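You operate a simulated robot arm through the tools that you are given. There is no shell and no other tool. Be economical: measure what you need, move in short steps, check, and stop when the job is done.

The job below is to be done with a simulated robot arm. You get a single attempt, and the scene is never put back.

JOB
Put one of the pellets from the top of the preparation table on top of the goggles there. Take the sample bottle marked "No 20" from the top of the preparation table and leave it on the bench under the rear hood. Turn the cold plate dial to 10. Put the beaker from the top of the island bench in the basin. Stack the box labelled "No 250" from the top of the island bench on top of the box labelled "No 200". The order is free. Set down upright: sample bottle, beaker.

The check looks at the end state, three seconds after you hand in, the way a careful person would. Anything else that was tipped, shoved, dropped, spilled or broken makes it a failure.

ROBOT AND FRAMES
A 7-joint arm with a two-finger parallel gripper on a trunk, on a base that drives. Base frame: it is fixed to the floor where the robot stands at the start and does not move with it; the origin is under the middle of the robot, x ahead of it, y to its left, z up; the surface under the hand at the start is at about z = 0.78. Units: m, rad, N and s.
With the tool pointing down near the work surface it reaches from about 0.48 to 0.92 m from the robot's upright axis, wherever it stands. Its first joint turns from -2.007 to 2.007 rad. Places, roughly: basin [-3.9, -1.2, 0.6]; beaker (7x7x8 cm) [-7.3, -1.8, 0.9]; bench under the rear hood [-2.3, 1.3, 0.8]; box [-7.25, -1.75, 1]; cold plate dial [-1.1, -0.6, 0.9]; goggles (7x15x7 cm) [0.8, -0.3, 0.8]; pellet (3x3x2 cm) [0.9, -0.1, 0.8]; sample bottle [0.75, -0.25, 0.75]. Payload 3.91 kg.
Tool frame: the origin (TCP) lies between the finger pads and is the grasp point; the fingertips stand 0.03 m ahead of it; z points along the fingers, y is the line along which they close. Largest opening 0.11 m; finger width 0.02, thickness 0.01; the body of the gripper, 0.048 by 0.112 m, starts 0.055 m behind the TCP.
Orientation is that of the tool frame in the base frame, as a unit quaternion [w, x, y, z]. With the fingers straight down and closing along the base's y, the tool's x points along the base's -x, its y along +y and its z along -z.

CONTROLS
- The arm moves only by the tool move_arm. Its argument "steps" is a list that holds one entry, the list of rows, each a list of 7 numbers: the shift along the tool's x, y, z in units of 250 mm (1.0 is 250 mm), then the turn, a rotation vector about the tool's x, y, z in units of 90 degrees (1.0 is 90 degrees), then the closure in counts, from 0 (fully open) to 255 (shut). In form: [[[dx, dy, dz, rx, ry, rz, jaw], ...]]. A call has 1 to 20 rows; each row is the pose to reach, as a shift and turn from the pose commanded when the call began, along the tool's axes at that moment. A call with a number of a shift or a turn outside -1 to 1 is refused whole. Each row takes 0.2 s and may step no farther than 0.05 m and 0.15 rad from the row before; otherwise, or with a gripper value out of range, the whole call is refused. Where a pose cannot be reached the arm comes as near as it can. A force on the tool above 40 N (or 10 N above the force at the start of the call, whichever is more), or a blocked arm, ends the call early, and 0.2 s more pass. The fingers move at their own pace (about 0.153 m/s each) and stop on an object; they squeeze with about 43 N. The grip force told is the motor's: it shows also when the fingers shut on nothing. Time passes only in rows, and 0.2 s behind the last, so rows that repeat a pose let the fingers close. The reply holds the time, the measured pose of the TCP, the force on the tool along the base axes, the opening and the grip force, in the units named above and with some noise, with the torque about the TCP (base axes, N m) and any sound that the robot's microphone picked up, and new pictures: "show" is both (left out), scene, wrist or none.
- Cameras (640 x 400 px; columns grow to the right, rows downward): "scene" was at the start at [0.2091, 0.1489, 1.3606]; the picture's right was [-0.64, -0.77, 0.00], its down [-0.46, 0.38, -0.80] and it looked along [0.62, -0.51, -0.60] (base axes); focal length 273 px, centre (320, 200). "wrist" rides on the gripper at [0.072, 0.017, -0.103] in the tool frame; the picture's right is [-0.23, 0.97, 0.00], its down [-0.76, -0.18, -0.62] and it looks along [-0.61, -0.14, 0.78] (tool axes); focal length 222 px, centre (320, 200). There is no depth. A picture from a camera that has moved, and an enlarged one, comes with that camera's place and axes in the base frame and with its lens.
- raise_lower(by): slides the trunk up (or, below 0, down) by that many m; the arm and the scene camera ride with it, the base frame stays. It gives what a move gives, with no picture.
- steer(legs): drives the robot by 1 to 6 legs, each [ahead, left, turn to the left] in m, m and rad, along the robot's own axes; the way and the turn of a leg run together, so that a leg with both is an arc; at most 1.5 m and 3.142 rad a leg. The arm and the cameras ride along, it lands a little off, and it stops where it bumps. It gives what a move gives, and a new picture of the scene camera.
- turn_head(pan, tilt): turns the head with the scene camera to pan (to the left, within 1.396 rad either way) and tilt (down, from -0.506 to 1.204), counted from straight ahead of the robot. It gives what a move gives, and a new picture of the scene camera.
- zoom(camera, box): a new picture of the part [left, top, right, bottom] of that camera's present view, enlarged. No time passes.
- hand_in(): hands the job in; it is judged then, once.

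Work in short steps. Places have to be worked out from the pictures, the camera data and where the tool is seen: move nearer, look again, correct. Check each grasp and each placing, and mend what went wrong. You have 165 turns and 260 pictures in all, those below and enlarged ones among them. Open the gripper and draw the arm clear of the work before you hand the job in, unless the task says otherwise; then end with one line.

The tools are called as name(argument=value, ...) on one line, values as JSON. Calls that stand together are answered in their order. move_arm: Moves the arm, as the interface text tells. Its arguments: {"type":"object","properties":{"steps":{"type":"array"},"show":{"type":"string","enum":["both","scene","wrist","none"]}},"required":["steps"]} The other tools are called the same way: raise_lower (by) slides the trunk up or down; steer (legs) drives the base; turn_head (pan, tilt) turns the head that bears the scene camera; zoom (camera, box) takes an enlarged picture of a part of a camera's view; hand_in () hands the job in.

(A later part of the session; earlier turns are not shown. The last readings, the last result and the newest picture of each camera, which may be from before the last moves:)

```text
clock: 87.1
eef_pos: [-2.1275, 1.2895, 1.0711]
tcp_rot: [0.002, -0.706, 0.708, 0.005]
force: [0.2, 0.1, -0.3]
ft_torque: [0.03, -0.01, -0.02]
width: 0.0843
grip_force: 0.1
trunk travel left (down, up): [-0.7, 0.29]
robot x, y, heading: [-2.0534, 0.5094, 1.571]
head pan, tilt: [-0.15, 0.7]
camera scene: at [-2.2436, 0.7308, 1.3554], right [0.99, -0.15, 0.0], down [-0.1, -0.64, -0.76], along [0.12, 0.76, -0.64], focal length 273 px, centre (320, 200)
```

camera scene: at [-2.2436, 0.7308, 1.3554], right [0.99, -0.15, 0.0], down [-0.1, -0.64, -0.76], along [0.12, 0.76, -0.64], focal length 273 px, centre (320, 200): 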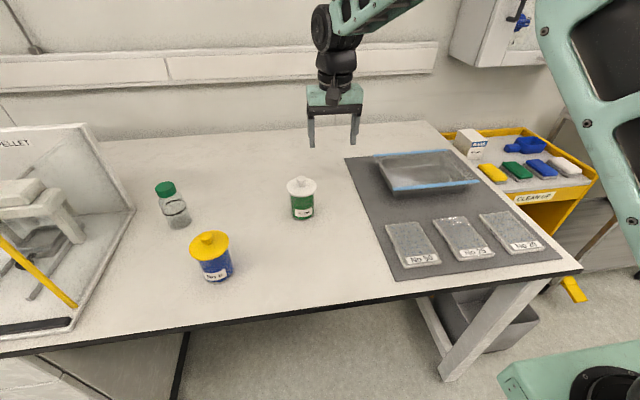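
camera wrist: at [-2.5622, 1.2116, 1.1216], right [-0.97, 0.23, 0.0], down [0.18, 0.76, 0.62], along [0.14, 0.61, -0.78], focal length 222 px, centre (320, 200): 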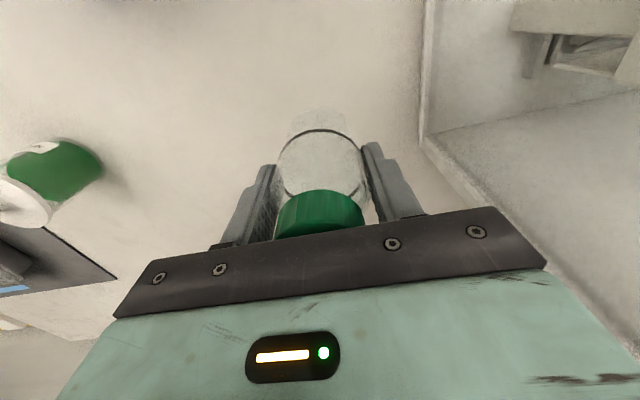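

Placed well. I retract the arm, turn to face -x, reverse along the aisle and strafe to the cold plate.

move_arm(steps=[[[0.1, 0, -0.13, 0, 0, 0, 0], [0.22, 0, -0.26, 0, 0, 0, 0], [0.34, 0, -0.39, 0, 0, 0, 0], [0.46, 0, -0.52, 0, 0, 0, 0], [0.58, 0, -0.65, 0, 0, 0, 0], [0.7, 0, -0.78, 0, 0, 0, 0], [0.82, 0, -0.88, 0, 0, 0, 0], [0.94, 0, -0.9, 0, 0, 0, 0]]], show="none")

steer(legs=[[0, 0, 1.57], [-1.0, 0, 0], [-0.72, 0, 0]])

turn_head(pan=0.6, tilt=0.5)

```text
clock: 88.9
eef_pos: [-2.1279, 1.0524, 1.2942]
tcp_rot: [0.003, -0.706, 0.708, 0.004]
force: [0.0, 0.7, -0.2]
ft_torque: [-0.01, -0.04, 0.03]
width: 0.11
grip_force: 0.1
trunk travel left (down, up): [-0.7, 0.29]
robot x, y, heading: [-2.0528, 0.5042, 1.574]
head pan, tilt: [-0.15, 0.7]
```

```text
clock: 101.6
eef_pos: [-0.847, 0.4283, 1.2945]
tcp_rot: [0.002, 1.0, 0.007, -0.005]
force: [0.3, 0.0, 0.2]
ft_torque: [0.01, 0.03, -0.01]
width: 0.1101
grip_force: 0.1
trunk travel left (down, up): [-0.7, 0.29]
robot x, y, heading: [-0.2961, 0.512, -3.128]
head pan, tilt: [-0.15, 0.7]
camera scene: at [-0.5226, 0.3168, 1.3554], right [0.13, 0.99, 0.0], down [0.64, -0.09, -0.76], along [-0.76, 0.1, -0.64], focal length 273 px, centre (320, 200)
```

scene: 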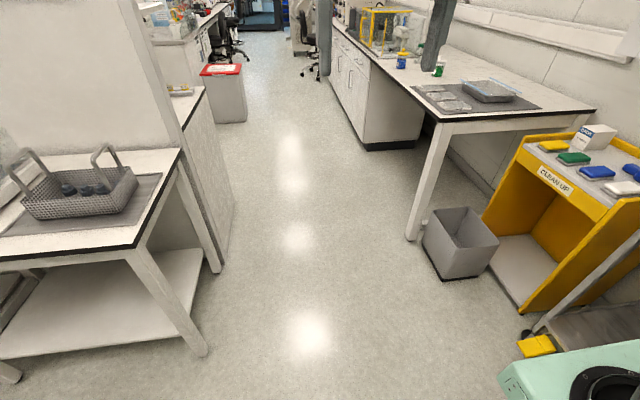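

```text
clock: 102.7
eef_pos: [-0.8458, 0.4277, 1.2933]
tcp_rot: [0.002, 1.0, 0.008, -0.006]
force: [-0.4, 0.1, 0.8]
ft_torque: [-0.02, 0.0, -0.01]
width: 0.11
grip_force: 0.1
trunk travel left (down, up): [-0.7, 0.29]
robot x, y, heading: [-0.3024, 0.5111, -3.129]
head pan, tilt: [0.6, 0.499]
camera scene: at [-0.5128, 0.2529, 1.3731], right [-0.58, 0.82, 0.0], down [0.39, 0.28, -0.88], along [-0.72, -0.51, -0.48], focal length 273 px, centre (320, 200)
```

scene: 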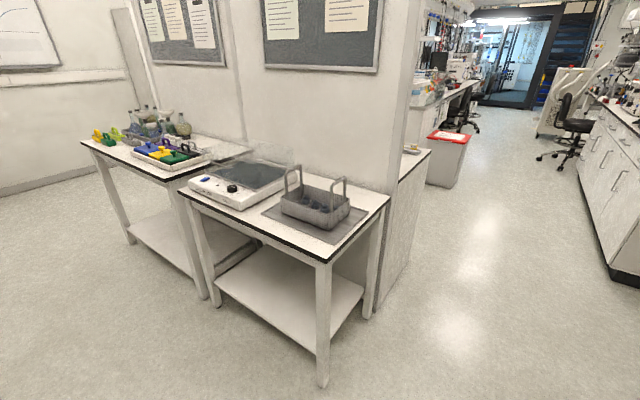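

The cold plate dial is near (-1.08,-0.56). I strafe left to stand in front of it.

steer(legs=[[0, 1.05, 0]])

turn_head(pan=-0.1, tilt=0.7)

```text
clock: 108.2
eef_pos: [-0.8196, -0.6392, 1.2949]
tcp_rot: [0.002, 1.0, 0.015, -0.005]
force: [0.4, 0.5, 0.2]
ft_torque: [0.03, 0.0, 0.01]
width: 0.1101
grip_force: 0.0
trunk travel left (down, up): [-0.7, 0.29]
robot x, y, heading: [-0.2765, -0.545, -3.112]
head pan, tilt: [0.6, 0.499]
camera scene: at [-0.4843, -0.8091, 1.3731], right [-0.59, 0.81, 0.0], down [0.39, 0.28, -0.88], along [-0.71, -0.52, -0.48], focal length 273 px, centre (320, 200)
```

scene: 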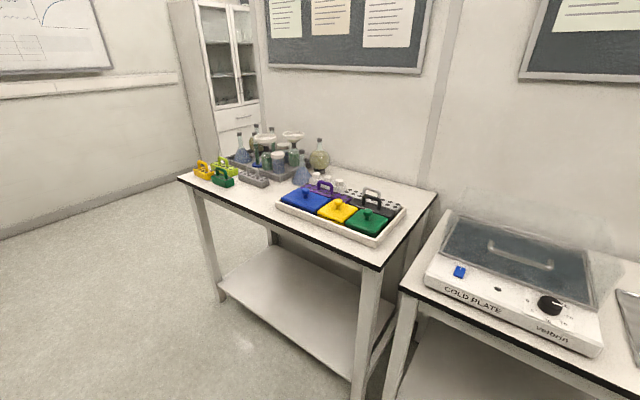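

```text
clock: 109.2
eef_pos: [-0.8201, -0.6403, 1.2943]
tcp_rot: [0.001, 1.0, 0.015, -0.005]
force: [0.8, 0.3, 0.5]
ft_torque: [-0.02, 0.01, 0.0]
width: 0.1104
grip_force: 0.2
trunk travel left (down, up): [-0.7, 0.29]
robot x, y, heading: [-0.2717, -0.5424, -3.113]
head pan, tilt: [-0.099, 0.7]
camera scene: at [-0.4956, -0.7497, 1.3554], right [0.07, 1.0, 0.0], down [0.64, -0.04, -0.77], along [-0.76, 0.05, -0.64], focal length 273 px, centre (320, 200)
```

scene: 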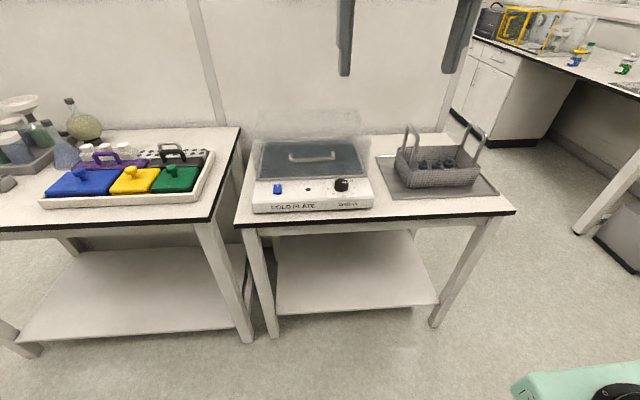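

zoom(camera="scene", box=[250, 160, 386, 220])

zoom(camera="scene", box=[322, 170, 372, 202])

```text
4.71 times, centred on (318, 190) of scene
camera zoom: at [-0.4956, -0.7497, 1.3554], right [0.07, 1.0, 0.0], down [0.64, -0.04, -0.77], along [-0.76, 0.05, -0.64], focal length 1286 px, centre (329, 247)
```

zoom: 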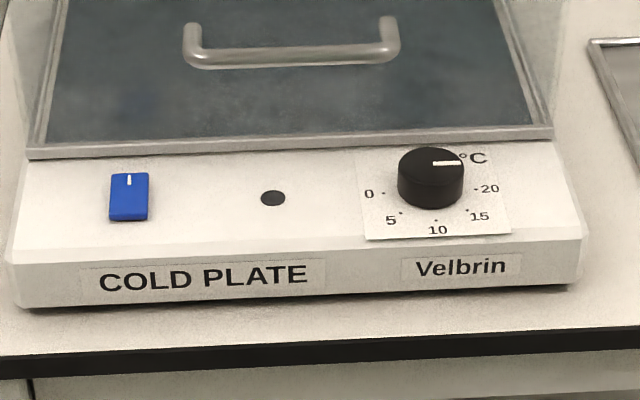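

```text
12.50 times, centred on (347, 186) of scene
camera zoom: at [-0.4956, -0.7497, 1.3554], right [0.07, 1.0, 0.0], down [0.64, -0.04, -0.77], along [-0.76, 0.05, -0.64], focal length 3417 px, centre (-18, 375)
```

zoom: 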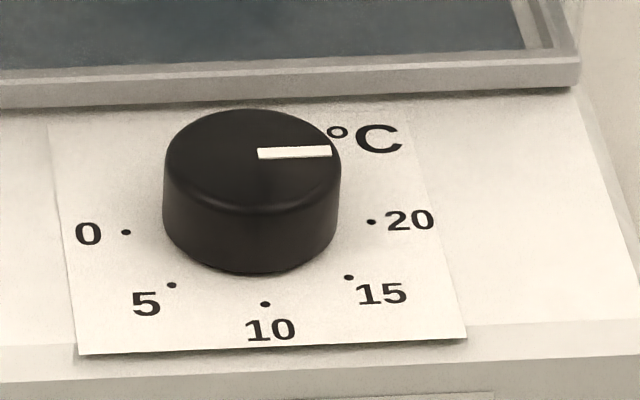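

The dial points at 20 (+y) and 10 is toward the robot (+x), so it needs a quarter turn clockwise seen from above. Triangulation gives the knob top at (-1.139,-0.644,0.875), and I approach with the hand pre-turned by -45°.

move_arm(steps=[[[-0.13, 0, 0.13, 0, 0, -0.07, 93], [-0.26, 0, 0.26, 0, 0, -0.14, 93], [-0.39, 0, 0.39, 0, 0, -0.21, 93], [-0.52, 0, 0.52, 0, 0, -0.28, 93], [-0.65, 0, 0.65, 0, 0, -0.35, 93], [-0.78, 0, 0.78, 0, 0, -0.42, 93], [-0.91, 0, 0.91, 0, 0, -0.5, 93]]], show="both")

```text
clock: 110.8
eef_pos: [-1.0497, -0.6469, 1.0716]
tcp_rot: [0.0, 0.918, 0.397, -0.007]
force: [0.6, 0.5, -0.6]
ft_torque: [0.0, 0.06, 0.03]
width: 0.0702
grip_force: 0.1
trunk travel left (down, up): [-0.7, 0.29]
robot x, y, heading: [-0.2739, -0.5508, -3.113]
head pan, tilt: [-0.099, 0.7]
camera scene: at [-0.495, -0.7495, 1.3555], right [0.07, 1.0, 0.0], down [0.64, -0.04, -0.77], along [-0.76, 0.05, -0.64], focal length 273 px, centre (320, 200)
camera wrist: at [-0.987, -0.6052, 1.1753], right [0.55, -0.83, 0.0], down [-0.64, -0.43, 0.63], along [-0.53, -0.35, -0.77], focal length 222 px, centre (320, 200)
```

scene: 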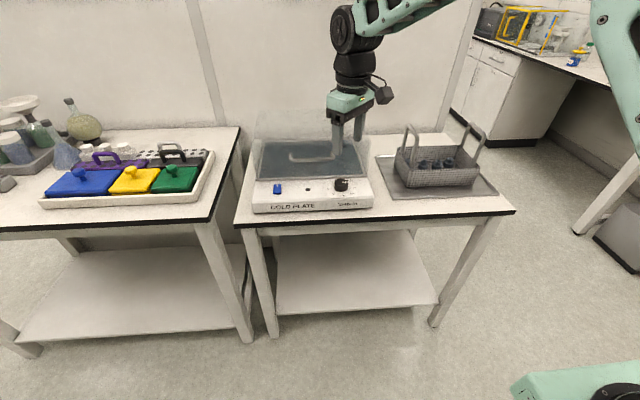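
wrist: 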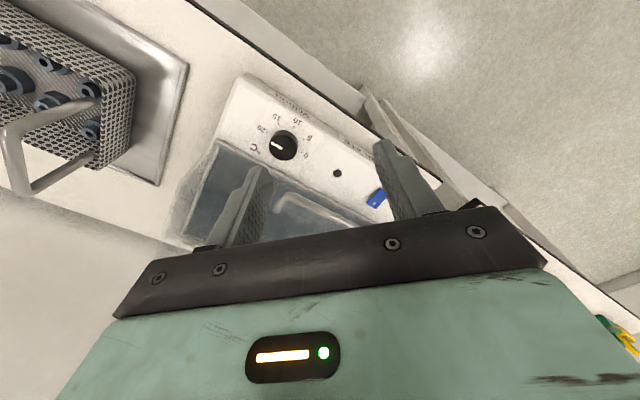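

The knob measures at (-1.136,-0.640), consistent. I check the clear cover behind it before going in.

zoom(camera="scene", box=[240, 90, 400, 215])

zoom(camera="wrist", box=[160, 70, 420, 240])

```text
3.20 times, centred on (320, 152) of scene
camera zoom: at [-0.495, -0.7495, 1.3555], right [0.07, 1.0, 0.0], down [0.64, -0.04, -0.77], along [-0.76, 0.05, -0.64], focal length 875 px, centre (320, 352)
```

zoom: 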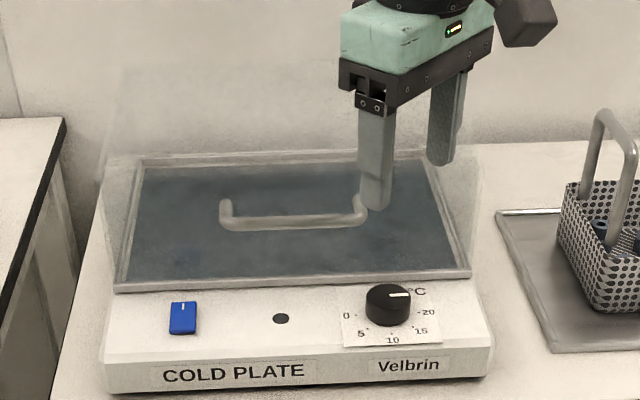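

```text
2.35 times, centred on (290, 155) of wrist
camera zoom: at [-0.987, -0.6052, 1.1753], right [0.55, -0.83, 0.0], down [-0.64, -0.43, 0.63], along [-0.53, -0.35, -0.77], focal length 523 px, centre (391, 306)
```

zoom: 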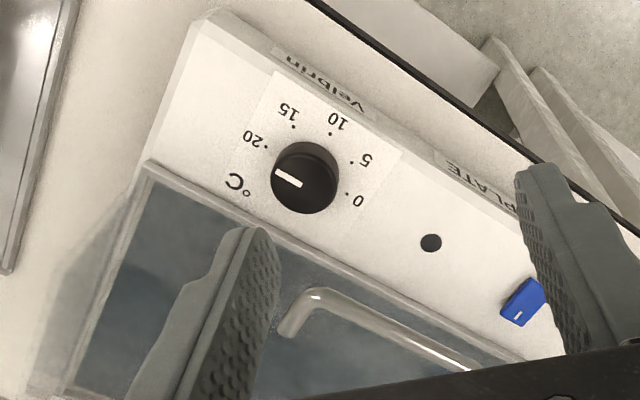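

The clear cover's handle is just behind and above the knob (x ≈ -1.17, z ≈ 0.95), so I will use a hand tilted 40° back toward the robot. I move above the knob with that tilt and a 0.056 m opening.

move_arm(steps=[[[-0.03, -0.04, 0.03, 0.0109, -0.0735, 0.0298, 125], [-0.06, -0.08, 0.08, 0.0217, -0.1471, 0.0597, 125], [-0.1, -0.12, 0.15, 0.0326, -0.2206, 0.0896, 125], [-0.14, -0.17, 0.24, 0.0434, -0.2941, 0.1194, 125], [-0.18, -0.22, 0.33, 0.0543, -0.3677, 0.1493, 125], [-0.22, -0.27, 0.4, 0.0651, -0.4412, 0.1791, 125], [-0.221, -0.27, 0.4, 0.0651, -0.4412, 0.1791, 125]]], show="both")

zoom(camera="scene", box=[280, 120, 408, 200])

```text
clock: 112.4
eef_pos: [-1.1374, -0.6425, 0.9703]
tcp_rot: [0.088, 0.906, 0.241, -0.336]
force: [-0.5, 0.3, -0.8]
ft_torque: [-0.03, 0.01, 0.0]
width: 0.0563
grip_force: 0.0
trunk travel left (down, up): [-0.7, 0.29]
robot x, y, heading: [-0.2748, -0.5452, -3.111]
head pan, tilt: [-0.099, 0.7]
camera scene: at [-0.4956, -0.7496, 1.3554], right [0.07, 1.0, 0.0], down [0.64, -0.04, -0.76], along [-0.76, 0.05, -0.64], focal length 273 px, centre (320, 200)
camera wrist: at [-1.0231, -0.5958, 1.0024], right [0.33, -0.93, 0.15], down [-0.24, 0.07, 0.97], along [-0.91, -0.36, -0.2], focal length 222 px, centre (320, 200)
```

scene: 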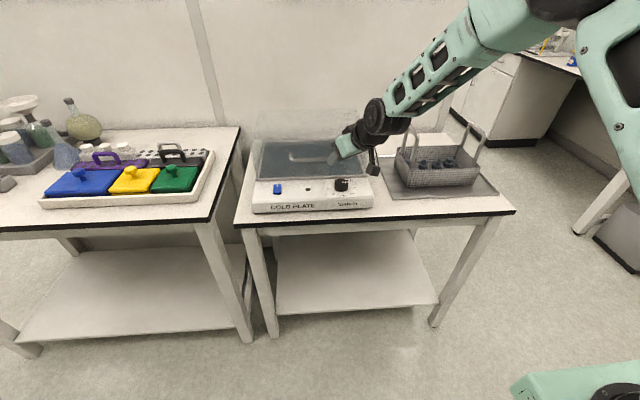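
wrist: 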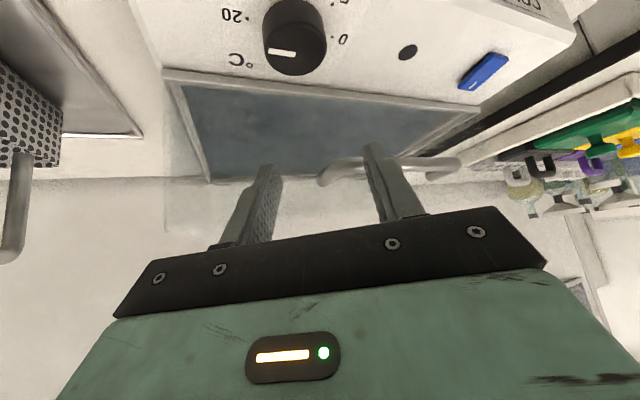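

```text
5.00 times, centred on (344, 160) of scene
camera zoom: at [-0.4956, -0.7496, 1.3554], right [0.07, 1.0, 0.0], down [0.64, -0.04, -0.76], along [-0.76, 0.05, -0.64], focal length 1367 px, centre (200, 400)
```

zoom: 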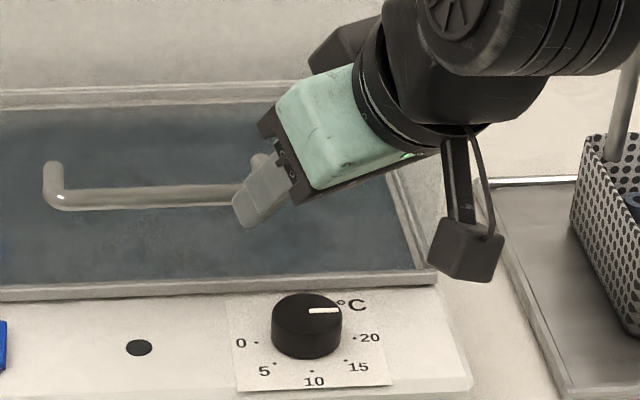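

The handle indeed lies at (-1.18,-0.665,0.95) and I'm clear of it. The tilted pads need the TCP about 15 mm toward the robot from the knob's axis, so I shift and go down most of the way.

move_arm(steps=[[[0.057, 0.001, -0.049, 0, 0, 0, 125], [0.115, 0.001, 0.02, 0, 0, 0, 125], [0.17, 0.001, 0.083, 0, 0, 0, 125], [0.226, 0.001, 0.148, 0, 0, 0, 125], [0.226, 0.001, 0.148, 0, 0, 0, 125]]], show="both")

zoom(camera="scene", box=[304, 150, 384, 200])

```text
clock: 113.6
eef_pos: [-1.1236, -0.6315, 0.9037]
tcp_rot: [0.088, 0.906, 0.242, -0.336]
force: [-0.6, 0.0, -0.1]
ft_torque: [-0.01, 0.04, 0.02]
width: 0.0558
grip_force: 0.1
trunk travel left (down, up): [-0.7, 0.29]
robot x, y, heading: [-0.274, -0.5441, -3.107]
head pan, tilt: [-0.099, 0.7]
camera scene: at [-0.4956, -0.7496, 1.3554], right [0.07, 1.0, 0.0], down [0.64, -0.04, -0.76], along [-0.76, 0.05, -0.64], focal length 273 px, centre (320, 200)
camera wrist: at [-1.0095, -0.5851, 0.936], right [0.34, -0.93, 0.15], down [-0.24, 0.07, 0.97], along [-0.91, -0.36, -0.2], focal length 222 px, centre (320, 200)
```

scene: 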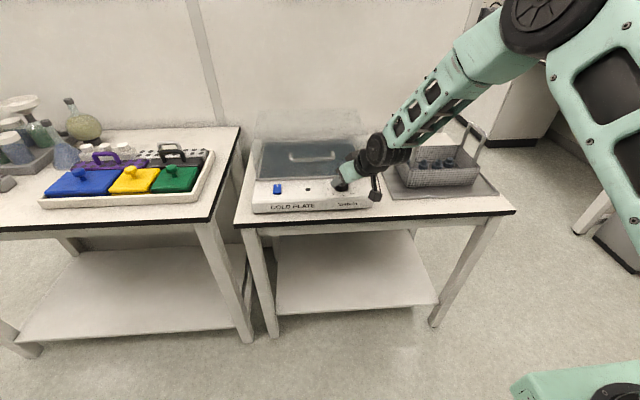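
wrist: 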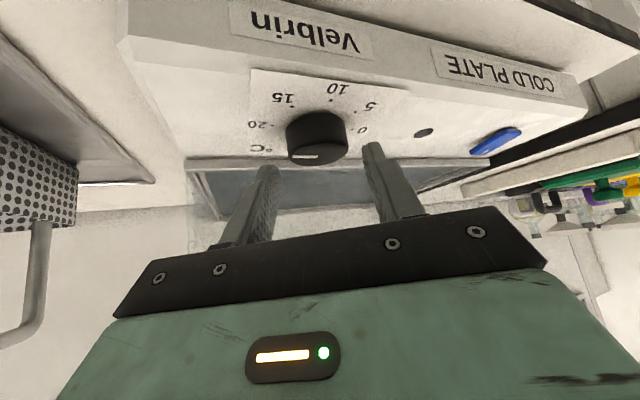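

```text
8.00 times, centred on (344, 175) of scene
camera zoom: at [-0.4956, -0.7496, 1.3554], right [0.07, 1.0, 0.0], down [0.64, -0.04, -0.76], along [-0.76, 0.05, -0.64], focal length 2187 px, centre (128, 400)
```

zoom: 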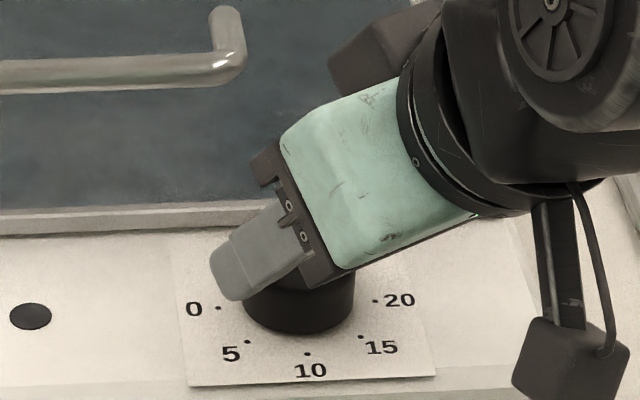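

Aligned: knob axis measures (-1.134,-0.638). I go down the last 15 mm and close.

move_arm(steps=[[[0.02, 0.004, 0.024, 0, 0, 0, 125], [0.041, 0.004, 0.048, 0, 0, 0, 125], [0.041, 0.004, 0.048, 0, 0, 0, 255], [0.041, 0.004, 0.048, 0, 0, 0, 255]]], show="wrist")

zoom(camera="scene", box=[304, 150, 384, 200])

```text
clock: 114.6
eef_pos: [-1.1243, -0.633, 0.8896]
tcp_rot: [0.088, 0.906, 0.242, -0.337]
force: [-5.5, 5.5, 1.3]
ft_torque: [0.42, -0.44, -0.28]
width: 0.0415
grip_force: 45.1
trunk travel left (down, up): [-0.7, 0.29]
robot x, y, heading: [-0.272, -0.5491, -3.113]
head pan, tilt: [-0.099, 0.7]
camera wrist: at [-1.009, -0.5854, 0.9211], right [0.33, -0.93, 0.15], down [-0.24, 0.07, 0.97], along [-0.91, -0.36, -0.2], focal length 222 px, centre (320, 200)
```

wrist: 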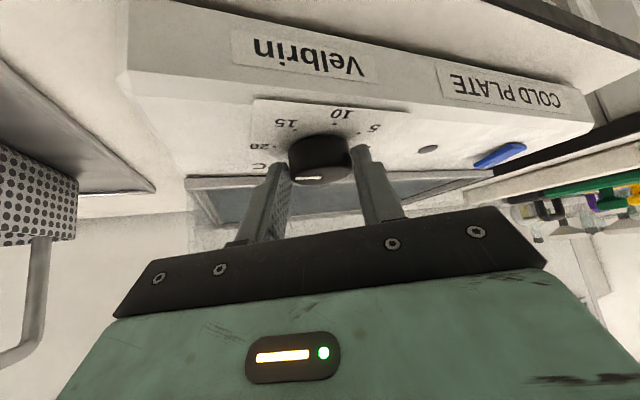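

```text
8.00 times, centred on (344, 175) of scene
camera zoom: at [-0.4959, -0.7493, 1.3554], right [0.07, 1.0, 0.0], down [0.64, -0.04, -0.76], along [-0.76, 0.05, -0.64], focal length 2187 px, centre (128, 400)
```

zoom: 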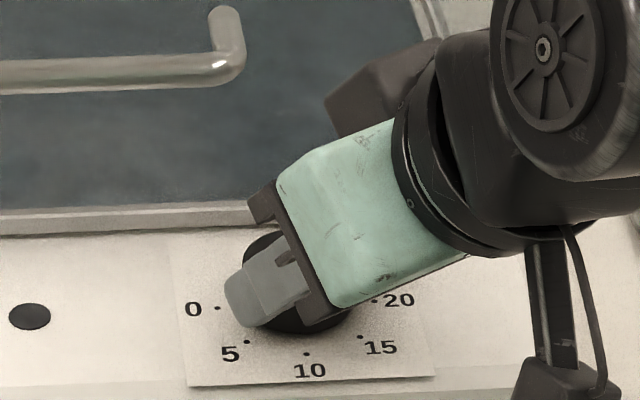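

Gripped across the diameter (0.0415 m). I now turn 60° clockwise about the knob's vertical axis.

move_arm(steps=[[[0, 0.0068, 0.0004, 0.0543, 0.0003, 0.0632, 255], [-0.0014, 0.0134, 0.001, 0.1086, 0.0006, 0.1264, 255], [-0.003, 0.0199, 0.0026, 0.1628, 0.0008, 0.1895, 255], [-0.0053, 0.026, 0.0045, 0.2171, 0.001, 0.2527, 255], [-0.0082, 0.0316, 0.0069, 0.2713, 0.0012, 0.3158, 255], [-0.0116, 0.0367, 0.0098, 0.3256, 0.0014, 0.379, 255], [-0.0155, 0.0412, 0.0132, 0.3799, 0.0016, 0.4422, 255], [-0.0197, 0.045, 0.0168, 0.4341, 0.0018, 0.5053, 255]]], show="both")

zoom(camera="scene", box=[304, 150, 384, 200])

```text
clock: 116.4
eef_pos: [-1.1232, -0.6516, 0.8887]
tcp_rot: [-0.088, 0.905, -0.24, -0.339]
force: [-20.9, -29.4, -7.4]
ft_torque: [0.19, 1.31, 0.78]
width: 0.0415
grip_force: 44.8
trunk travel left (down, up): [-0.7, 0.29]
robot x, y, heading: [-0.2739, -0.5447, -3.112]
head pan, tilt: [-0.099, 0.7]
camera scene: at [-0.4968, -0.7513, 1.3549], right [0.07, 1.0, 0.0], down [0.64, -0.04, -0.76], along [-0.76, 0.05, -0.64], focal length 273 px, centre (320, 200)
camera wrist: at [-1.025, -0.7266, 0.9218], right [-0.63, -0.76, 0.15], down [-0.06, 0.24, 0.97], along [-0.77, 0.6, -0.19], focal length 222 px, centre (320, 200)
```

scene: 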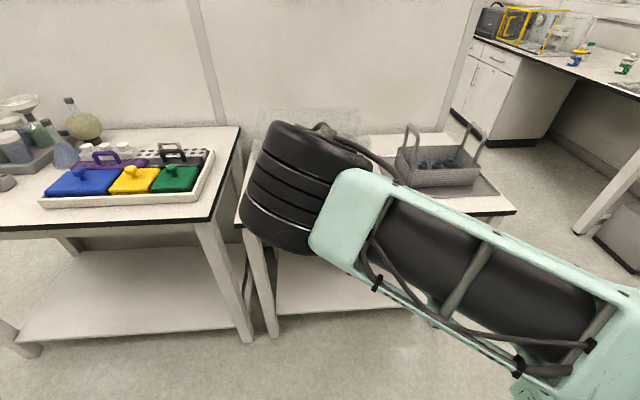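
wrist: 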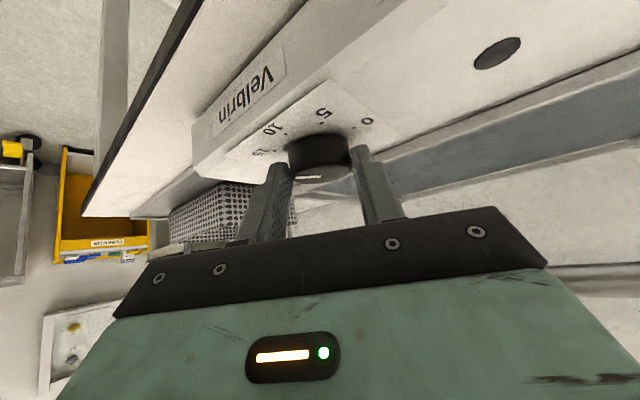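

```text
8.00 times, centred on (344, 175) of scene
camera zoom: at [-0.4968, -0.7513, 1.3549], right [0.07, 1.0, 0.0], down [0.64, -0.04, -0.76], along [-0.76, 0.05, -0.64], focal length 2187 px, centre (128, 400)
```

zoom: 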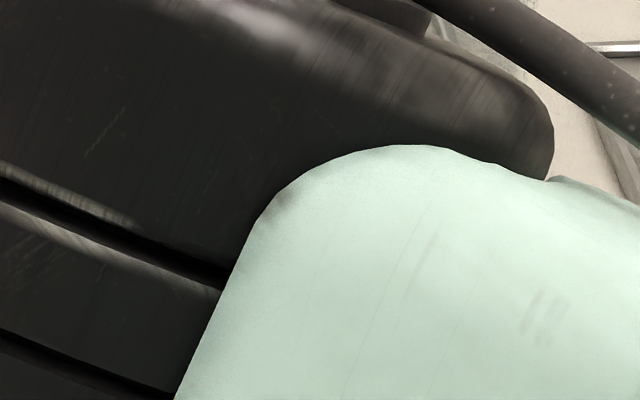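

The knob turned with the hand, but there is a sideways load of about 36 N. I open the fingers to release it and look at the dial.

move_arm(steps=[[[0, 0, 0, 0, 0, 0, 125], [0, 0, 0, 0, 0, 0, 125]]], show="wrist")

zoom(camera="wrist", box=[220, 80, 420, 205])

```text
clock: 117.0
eef_pos: [-1.1216, -0.6437, 0.889]
tcp_rot: [-0.093, 0.906, -0.244, -0.334]
force: [-3.0, -1.7, 0.3]
ft_torque: [-0.07, 0.07, 0.01]
width: 0.0575
grip_force: 1.4
trunk travel left (down, up): [-0.7, 0.29]
robot x, y, heading: [-0.274, -0.5439, -3.109]
head pan, tilt: [-0.099, 0.7]
camera wrist: at [-1.024, -0.7202, 0.9219], right [-0.64, -0.75, 0.14], down [-0.06, 0.24, 0.97], along [-0.77, 0.61, -0.2], focal length 222 px, centre (320, 200)
```

wrist: 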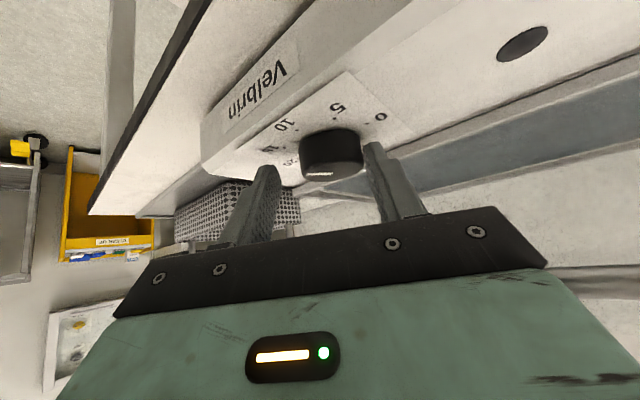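

```text
3.20 times, centred on (320, 142) of wrist
camera zoom: at [-1.024, -0.7202, 0.9219], right [-0.64, -0.75, 0.14], down [-0.06, 0.24, 0.97], along [-0.77, 0.61, -0.2], focal length 711 px, centre (320, 384)
```

zoom: 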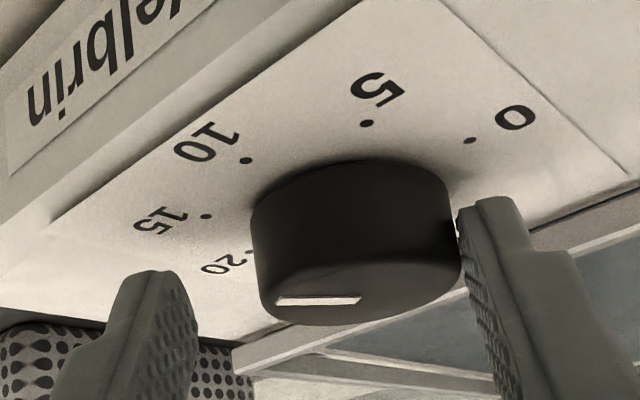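

I lift straight up and swing the hand back to its first orientation, to see the dial.

move_arm(steps=[[[-0.07, 0, -0.08, 0, 0, 0, 125], [-0.14, 0, -0.16, 0, 0, 0, 125], [-0.208, 0, -0.243, 0, 0, 0, 125], [-0.208, 0, -0.243, -0.0543, -0.0005, -0.0634, 125], [-0.208, 0, -0.243, -0.1085, -0.001, -0.1268, 125], [-0.208, 0, -0.243, -0.1628, -0.0015, -0.1902, 125], [-0.208, 0, -0.243, -0.217, -0.002, -0.2537, 125], [-0.208, 0, -0.243, -0.2713, -0.0025, -0.3171, 125], [-0.208, 0, -0.243, -0.3255, -0.003, -0.3805, 125], [-0.208, 0, -0.243, -0.38, -0.0035, -0.444, 125], [-0.208, 0, -0.243, -0.434, -0.004, -0.507, 125]]], show="both")

zoom(camera="scene", box=[304, 150, 384, 200])

```text
clock: 119.4
eef_pos: [-1.1219, -0.6464, 0.971]
tcp_rot: [0.088, 0.905, 0.244, -0.338]
force: [-0.3, -0.7, 0.2]
ft_torque: [0.08, 0.0, -0.02]
width: 0.0561
grip_force: 0.1
trunk travel left (down, up): [-0.7, 0.29]
robot x, y, heading: [-0.2766, -0.5463, -3.108]
head pan, tilt: [-0.099, 0.7]
camera scene: at [-0.4954, -0.7501, 1.3554], right [0.07, 1.0, 0.0], down [0.64, -0.04, -0.77], along [-0.76, 0.05, -0.64], focal length 273 px, centre (320, 200)
camera wrist: at [-1.0068, -0.6, 1.002], right [0.34, -0.93, 0.14], down [-0.23, 0.06, 0.97], along [-0.91, -0.36, -0.19], focal length 222 px, centre (320, 200)
```

scene: 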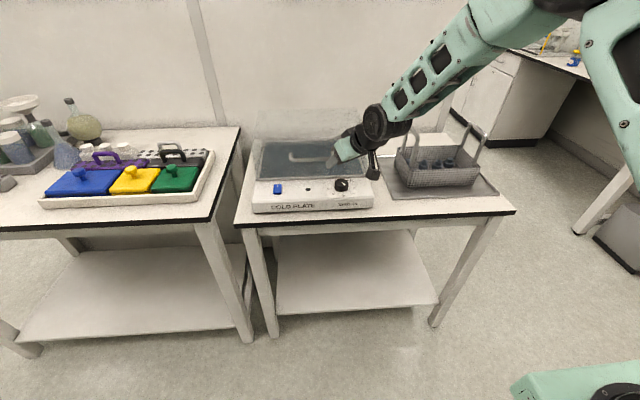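
wrist: 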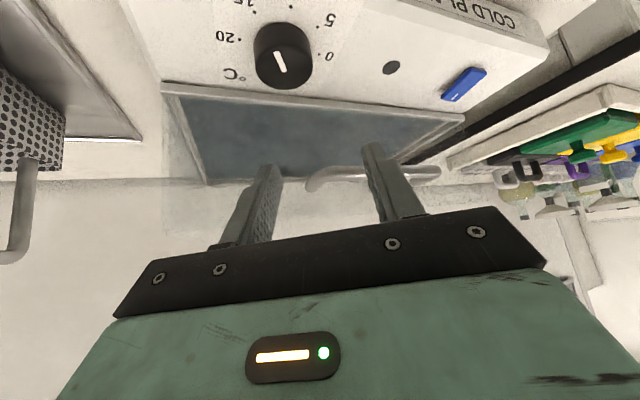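

```text
8.00 times, centred on (344, 175) of scene
camera zoom: at [-0.4954, -0.7501, 1.3554], right [0.07, 1.0, 0.0], down [0.64, -0.04, -0.77], along [-0.76, 0.05, -0.64], focal length 2187 px, centre (128, 400)
```

zoom: 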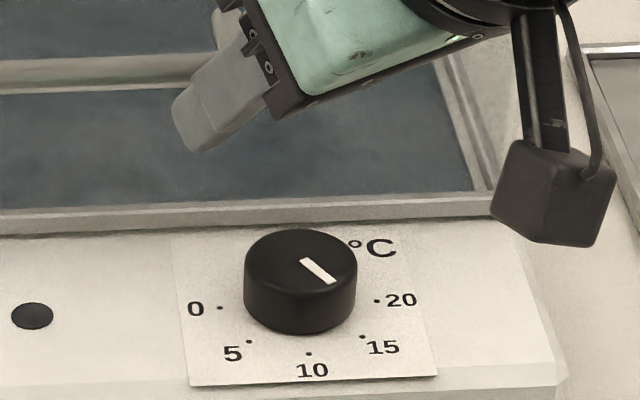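

The pointer now sits at 15, so about 40° remain. From the closing positions I work out the knob axis at (-1.140,-0.642) and regrip centred on it.

move_arm(steps=[[[0.005, -0.051, -0.004, 0, 0, 0, 125], [0.08, -0.051, 0.08, 0, 0, 0, 125], [0.16, -0.051, 0.17, 0, 0, 0, 125], [0.218, -0.051, 0.245, 0, 0, 0, 125], [0.218, -0.051, 0.245, 0, 0, 0, 125], [0.218, -0.051, 0.245, 0, 0, 0, 255], [0.218, -0.051, 0.245, 0, 0, 0, 255]]], show="wrist")

```text
clock: 121.0
eef_pos: [-1.1273, -0.6338, 0.8872]
tcp_rot: [0.088, 0.905, 0.243, -0.337]
force: [-3.5, 5.4, 0.2]
ft_torque: [-0.16, 0.13, -0.14]
width: 0.0417
grip_force: 44.7
trunk travel left (down, up): [-0.7, 0.29]
robot x, y, heading: [-0.2756, -0.5443, -3.109]
head pan, tilt: [-0.099, 0.7]
camera wrist: at [-1.0125, -0.5872, 0.9193], right [0.34, -0.93, 0.14], down [-0.23, 0.06, 0.97], along [-0.91, -0.36, -0.19], focal length 222 px, centre (320, 200)
```

wrist: 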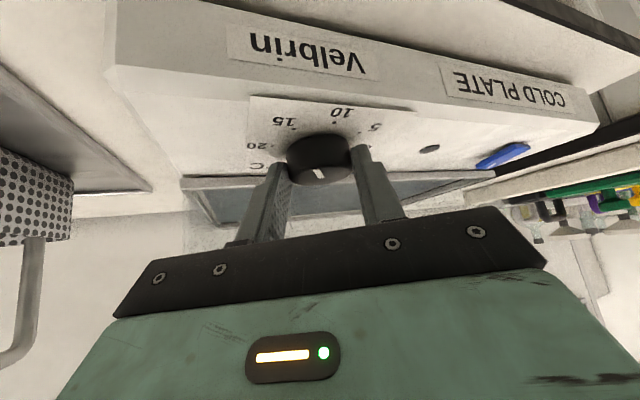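

Grip is good with low side force. I turn another 42° clockwise about the better axis.

move_arm(steps=[[[0, 0.0074, 0, 0.0506, 0.0002, 0.059, 255], [-0.0008, 0.0147, 0.0006, 0.1013, 0.0004, 0.1179, 255], [-0.0022, 0.0218, 0.0018, 0.1519, 0.0006, 0.1769, 255], [-0.0043, 0.0287, 0.0036, 0.2025, 0.0008, 0.2358, 255], [-0.0069, 0.0351, 0.0058, 0.2532, 0.001, 0.2948, 255], [-0.0102, 0.0412, 0.0086, 0.3038, 0.0012, 0.3537, 255], [-0.0102, 0.0412, 0.0086, 0.3038, 0.0012, 0.3537, 255]]], show="none")

zoom(camera="wrist", box=[220, 80, 420, 205])

```text
clock: 122.6
eef_pos: [-1.1257, -0.6446, 0.8881]
tcp_rot: [-0.037, 0.932, -0.097, -0.347]
force: [-12.6, 0.1, 1.7]
ft_torque: [0.31, 0.94, 0.06]
width: 0.0416
grip_force: 45.3
trunk travel left (down, up): [-0.7, 0.29]
robot x, y, heading: [-0.2747, -0.544, -3.114]
head pan, tilt: [-0.099, 0.7]
```

```text
3.20 times, centred on (320, 142) of wrist
camera zoom: at [-1.0093, -0.6865, 0.9196], right [-0.37, -0.92, 0.15], down [-0.13, 0.21, 0.97], along [-0.92, 0.34, -0.19], focal length 711 px, centre (320, 384)
```

zoom: 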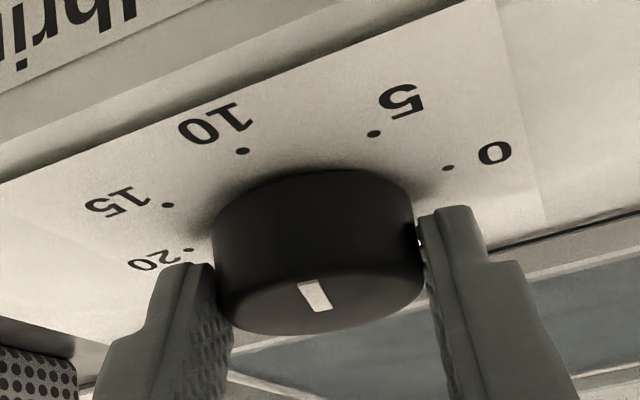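

I release, lift and swing back to look at the dial again.

move_arm(steps=[[[0, 0, 0, 0, 0, 0, 125], [0, 0, 0, 0, 0, 0, 125], [-0.07, 0, -0.08, 0, 0, 0, 125], [-0.14, 0, -0.16, 0, 0, 0, 125], [-0.209, 0, -0.242, 0, 0, 0, 125], [-0.209, 0, -0.242, -0.0506, -0.0002, -0.059, 125], [-0.209, 0, -0.242, -0.1013, -0.0004, -0.1179, 125], [-0.209, 0, -0.242, -0.1519, -0.0006, -0.1769, 125], [-0.209, 0, -0.242, -0.2025, -0.0008, -0.2358, 125], [-0.209, 0, -0.242, -0.2532, -0.001, -0.2948, 125], [-0.209, 0, -0.242, -0.3038, -0.0012, -0.3537, 125]]], show="wrist")

zoom(camera="scene", box=[322, 170, 372, 202])

zoom(camera="wrist", box=[200, 0, 360, 100])

```text
clock: 125.0
eef_pos: [-1.1249, -0.6458, 0.9689]
tcp_rot: [0.088, 0.905, 0.244, -0.338]
force: [1.1, 0.0, -0.6]
ft_torque: [0.03, 0.01, -0.04]
width: 0.0561
grip_force: 0.0
trunk travel left (down, up): [-0.7, 0.29]
robot x, y, heading: [-0.2777, -0.5432, -3.111]
head pan, tilt: [-0.099, 0.7]
camera wrist: at [-1.0106, -0.5997, 1.0002], right [0.34, -0.93, 0.14], down [-0.23, 0.06, 0.97], along [-0.91, -0.36, -0.19], focal length 222 px, centre (320, 200)
```

wrist: 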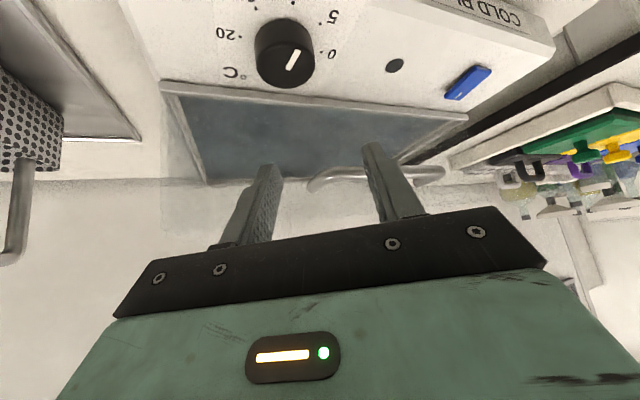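

```text
12.50 times, centred on (347, 186) of scene
camera zoom: at [-0.4954, -0.7501, 1.3554], right [0.07, 1.0, 0.0], down [0.64, -0.04, -0.76], along [-0.76, 0.05, -0.64], focal length 3417 px, centre (-18, 375)
```

zoom: 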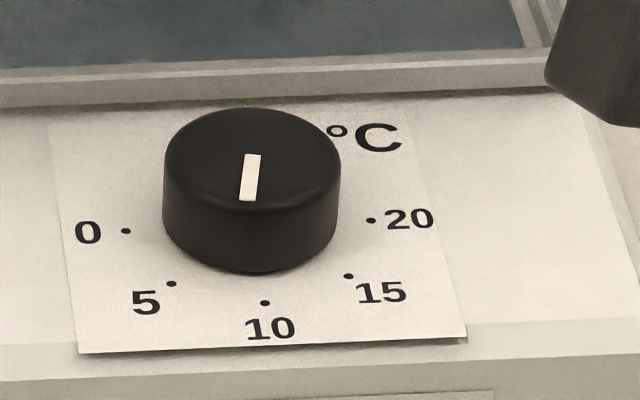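

```text
4.00 times, centred on (280, 50) of wrist
camera zoom: at [-1.0106, -0.5997, 1.0002], right [0.34, -0.93, 0.14], down [-0.23, 0.06, 0.97], along [-0.91, -0.36, -0.19], focal length 888 px, centre (480, 800)
```

zoom: 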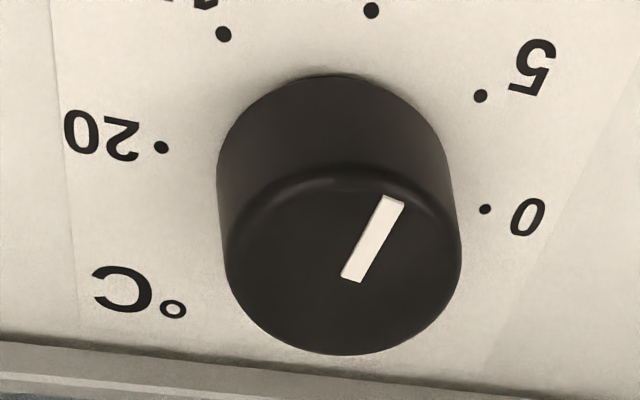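

The pointer is now about 9° past 10 (reads ≈ 9). I regrip with the hand turned 9° further and will turn it back by that amount.

move_arm(steps=[[[0, -0.034, 0, 0.03, 0.0001, 0.035, 125], [0.05, -0.034, 0.05, 0.0651, 0.0003, 0.0758, 125], [0.11, -0.034, 0.11, 0.0651, 0.0003, 0.0758, 125], [0.17, -0.034, 0.18, 0.0651, 0.0003, 0.0758, 125], [0.222, -0.034, 0.236, 0.0651, 0.0003, 0.0758, 125], [0.222, -0.034, 0.236, 0.0651, 0.0003, 0.0758, 125], [0.222, -0.034, 0.236, 0.0651, 0.0003, 0.0758, 255], [0.222, -0.034, 0.236, 0.0651, 0.0003, 0.0758, 255]]], show="none")

zoom(camera="wrist", box=[220, 80, 420, 205])

```text
clock: 126.8
eef_pos: [-1.1269, -0.6362, 0.8864]
tcp_rot: [0.062, 0.922, 0.171, -0.343]
force: [-0.6, -2.3, -1.5]
ft_torque: [-0.74, 0.22, 0.04]
width: 0.0418
grip_force: 45.2
trunk travel left (down, up): [-0.7, 0.29]
robot x, y, heading: [-0.2777, -0.549, -3.11]
head pan, tilt: [-0.099, 0.7]
```

```text
3.20 times, centred on (320, 142) of wrist
camera zoom: at [-1.0059, -0.6077, 0.9178], right [0.19, -0.97, 0.14], down [-0.22, 0.1, 0.97], along [-0.96, -0.21, -0.2], focal length 711 px, centre (320, 384)
```

zoom: 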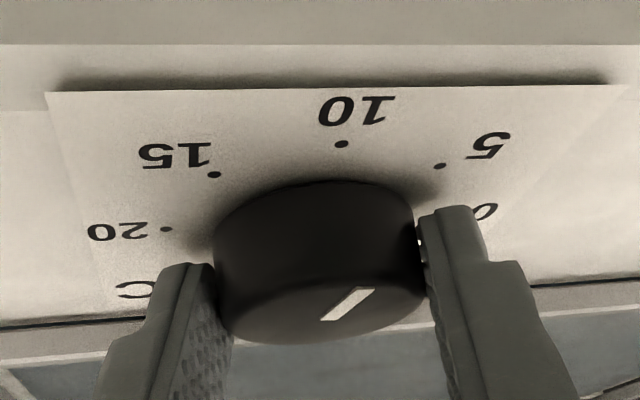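

move_arm(steps=[[[0, -0.0045, 0, -0.0325, 0, -0.0379, 255], [-0.001, -0.009, 0.001, -0.0651, 0, -0.0758, 255], [-0.001, -0.009, 0.001, -0.0651, 0, -0.0758, 255], [-0.001, -0.009, 0.001, -0.0651, 0, -0.0758, 125], [-0.001, -0.009, 0.001, -0.0651, 0, -0.0758, 125], [-0.07, -0.009, -0.08, -0.0651, 0, -0.0758, 125], [-0.14, -0.009, -0.16, -0.0651, 0, -0.0758, 125], [-0.209, -0.009, -0.242, -0.0651, 0, -0.0758, 125]]], show="none")

zoom(camera="scene", box=[322, 170, 372, 202])

```text
clock: 128.6
eef_pos: [-1.1286, -0.6344, 0.9677]
tcp_rot: [0.087, 0.906, 0.243, -0.337]
force: [1.0, -0.5, -0.2]
ft_torque: [-0.02, -0.01, 0.01]
width: 0.0561
grip_force: 0.0
trunk travel left (down, up): [-0.7, 0.29]
robot x, y, heading: [-0.2755, -0.5467, -3.112]
head pan, tilt: [-0.099, 0.7]
```

```text
12.50 times, centred on (347, 186) of scene
camera zoom: at [-0.4959, -0.7496, 1.3553], right [0.07, 1.0, 0.0], down [0.64, -0.04, -0.76], along [-0.76, 0.05, -0.64], focal length 3417 px, centre (-18, 375)
```

zoom: 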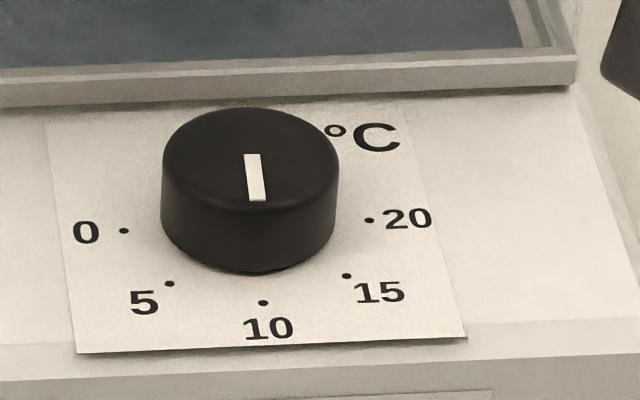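

Very near 10; a tighter zoom to judge the residual.

zoom(camera="scene", box=[334, 176, 350, 186])

```text
16.00 times, centred on (342, 181) of scene
camera zoom: at [-0.4959, -0.7496, 1.3553], right [0.07, 1.0, 0.0], down [0.64, -0.04, -0.76], along [-0.76, 0.05, -0.64], focal length 4374 px, centre (-32, 504)
```

zoom: 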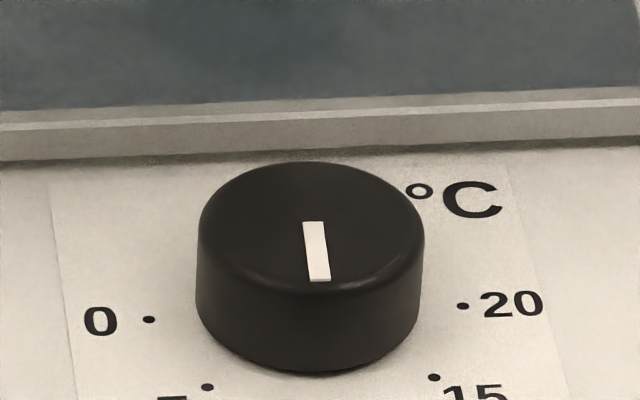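

The residual is about 3° short of true. One more small regrip, turning 3° counter-clockwise, then release and lift.

move_arm(steps=[[[0.05, 0.003, 0.06, 0, 0, 0, 125], [0.11, 0.003, 0.12, 0, 0, 0, 125], [0.17, 0.003, 0.19, 0, 0, 0, 125], [0.212, 0.003, 0.238, 0, 0, 0, 125], [0.212, 0.003, 0.238, 0, 0, 0, 125], [0.212, 0.003, 0.238, 0, 0, 0, 255], [0.212, 0.003, 0.238, 0, 0, 0, 255], [0.212, 0, 0.238, -0.0217, 0, -0.0253, 255], [0.212, 0, 0.238, -0.0217, 0, -0.0253, 255], [0.212, 0, 0.238, -0.0217, 0, -0.0253, 125], [0.212, 0, 0.238, -0.0217, 0, -0.0253, 125], [0.15, 0, 0.16, -0.0217, 0, -0.0253, 125], [0.08, 0, 0.08, -0.0217, 0, -0.0253, 125], [0, 0, 0, -0.0217, 0, -0.0253, 125]]], show="none")

zoom(camera="scene", box=[334, 176, 350, 186])

```text
clock: 131.6
eef_pos: [-1.1274, -0.6327, 0.9674]
tcp_rot: [0.096, 0.899, 0.267, -0.334]
force: [0.1, -1.0, 0.3]
ft_torque: [0.02, 0.0, 0.02]
width: 0.0561
grip_force: 0.0
trunk travel left (down, up): [-0.7, 0.29]
robot x, y, heading: [-0.2758, -0.5452, -3.111]
head pan, tilt: [-0.099, 0.7]
```

```text
16.00 times, centred on (342, 181) of scene
camera zoom: at [-0.4959, -0.7496, 1.3553], right [0.07, 1.0, 0.0], down [0.64, -0.04, -0.76], along [-0.76, 0.05, -0.64], focal length 4374 px, centre (-32, 504)
```

zoom: 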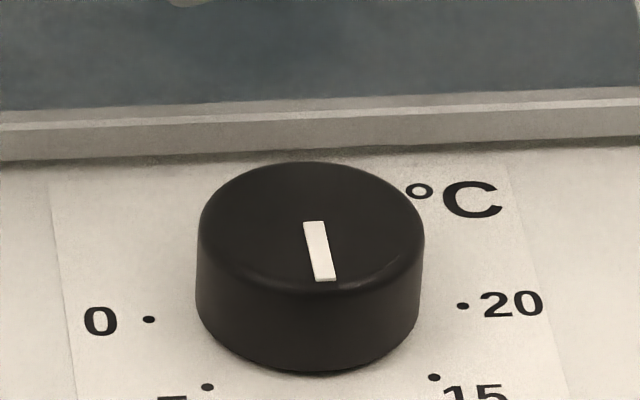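

The dial reads 10 now. I draw the hand up and back while straightening it.

move_arm(steps=[[[0, 0.044, -0.105, 0, 0, 0, 60], [0, 0.088, -0.21, 0, 0, 0, 0], [-0.003, 0.131, -0.314, 0.0186, 0.0627, 0.0501, 0], [-0.004, 0.175, -0.419, 0.0371, 0.1253, 0.1003, 0], [-0.005, 0.218, -0.524, 0.0557, 0.188, 0.1504, 0], [-0.006, 0.262, -0.628, 0.0742, 0.2506, 0.2005, 0], [-0.007, 0.305, -0.733, 0.0928, 0.3133, 0.2506, 0], [-0.008, 0.349, -0.837, 0.1113, 0.3759, 0.3008, 0], [-0.01, 0.392, -0.94, 0.1299, 0.4386, 0.3509, 0]]], show="scene")

```text
clock: 133.6
eef_pos: [-0.9455, -0.6323, 1.1458]
tcp_rot: [-0.003, 1.0, -0.001, -0.002]
force: [0.3, 0.5, 0.4]
ft_torque: [0.02, 0.0, 0.01]
width: 0.11
grip_force: 0.0
trunk travel left (down, up): [-0.7, 0.29]
robot x, y, heading: [-0.2748, -0.5425, -3.11]
head pan, tilt: [-0.099, 0.7]
camera scene: at [-0.4958, -0.7496, 1.3553], right [0.07, 1.0, 0.0], down [0.64, -0.04, -0.76], along [-0.76, 0.05, -0.64], focal length 273 px, centre (320, 200)
```

scene: 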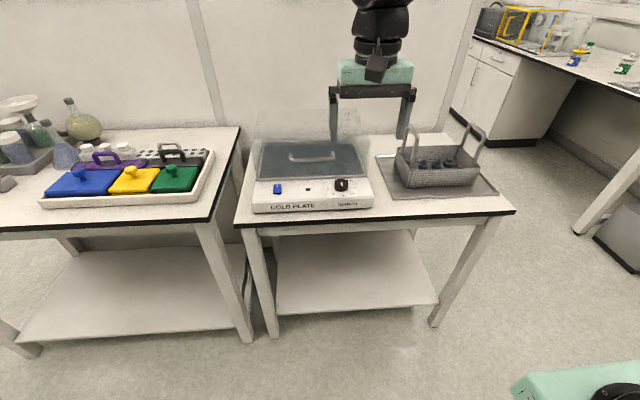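

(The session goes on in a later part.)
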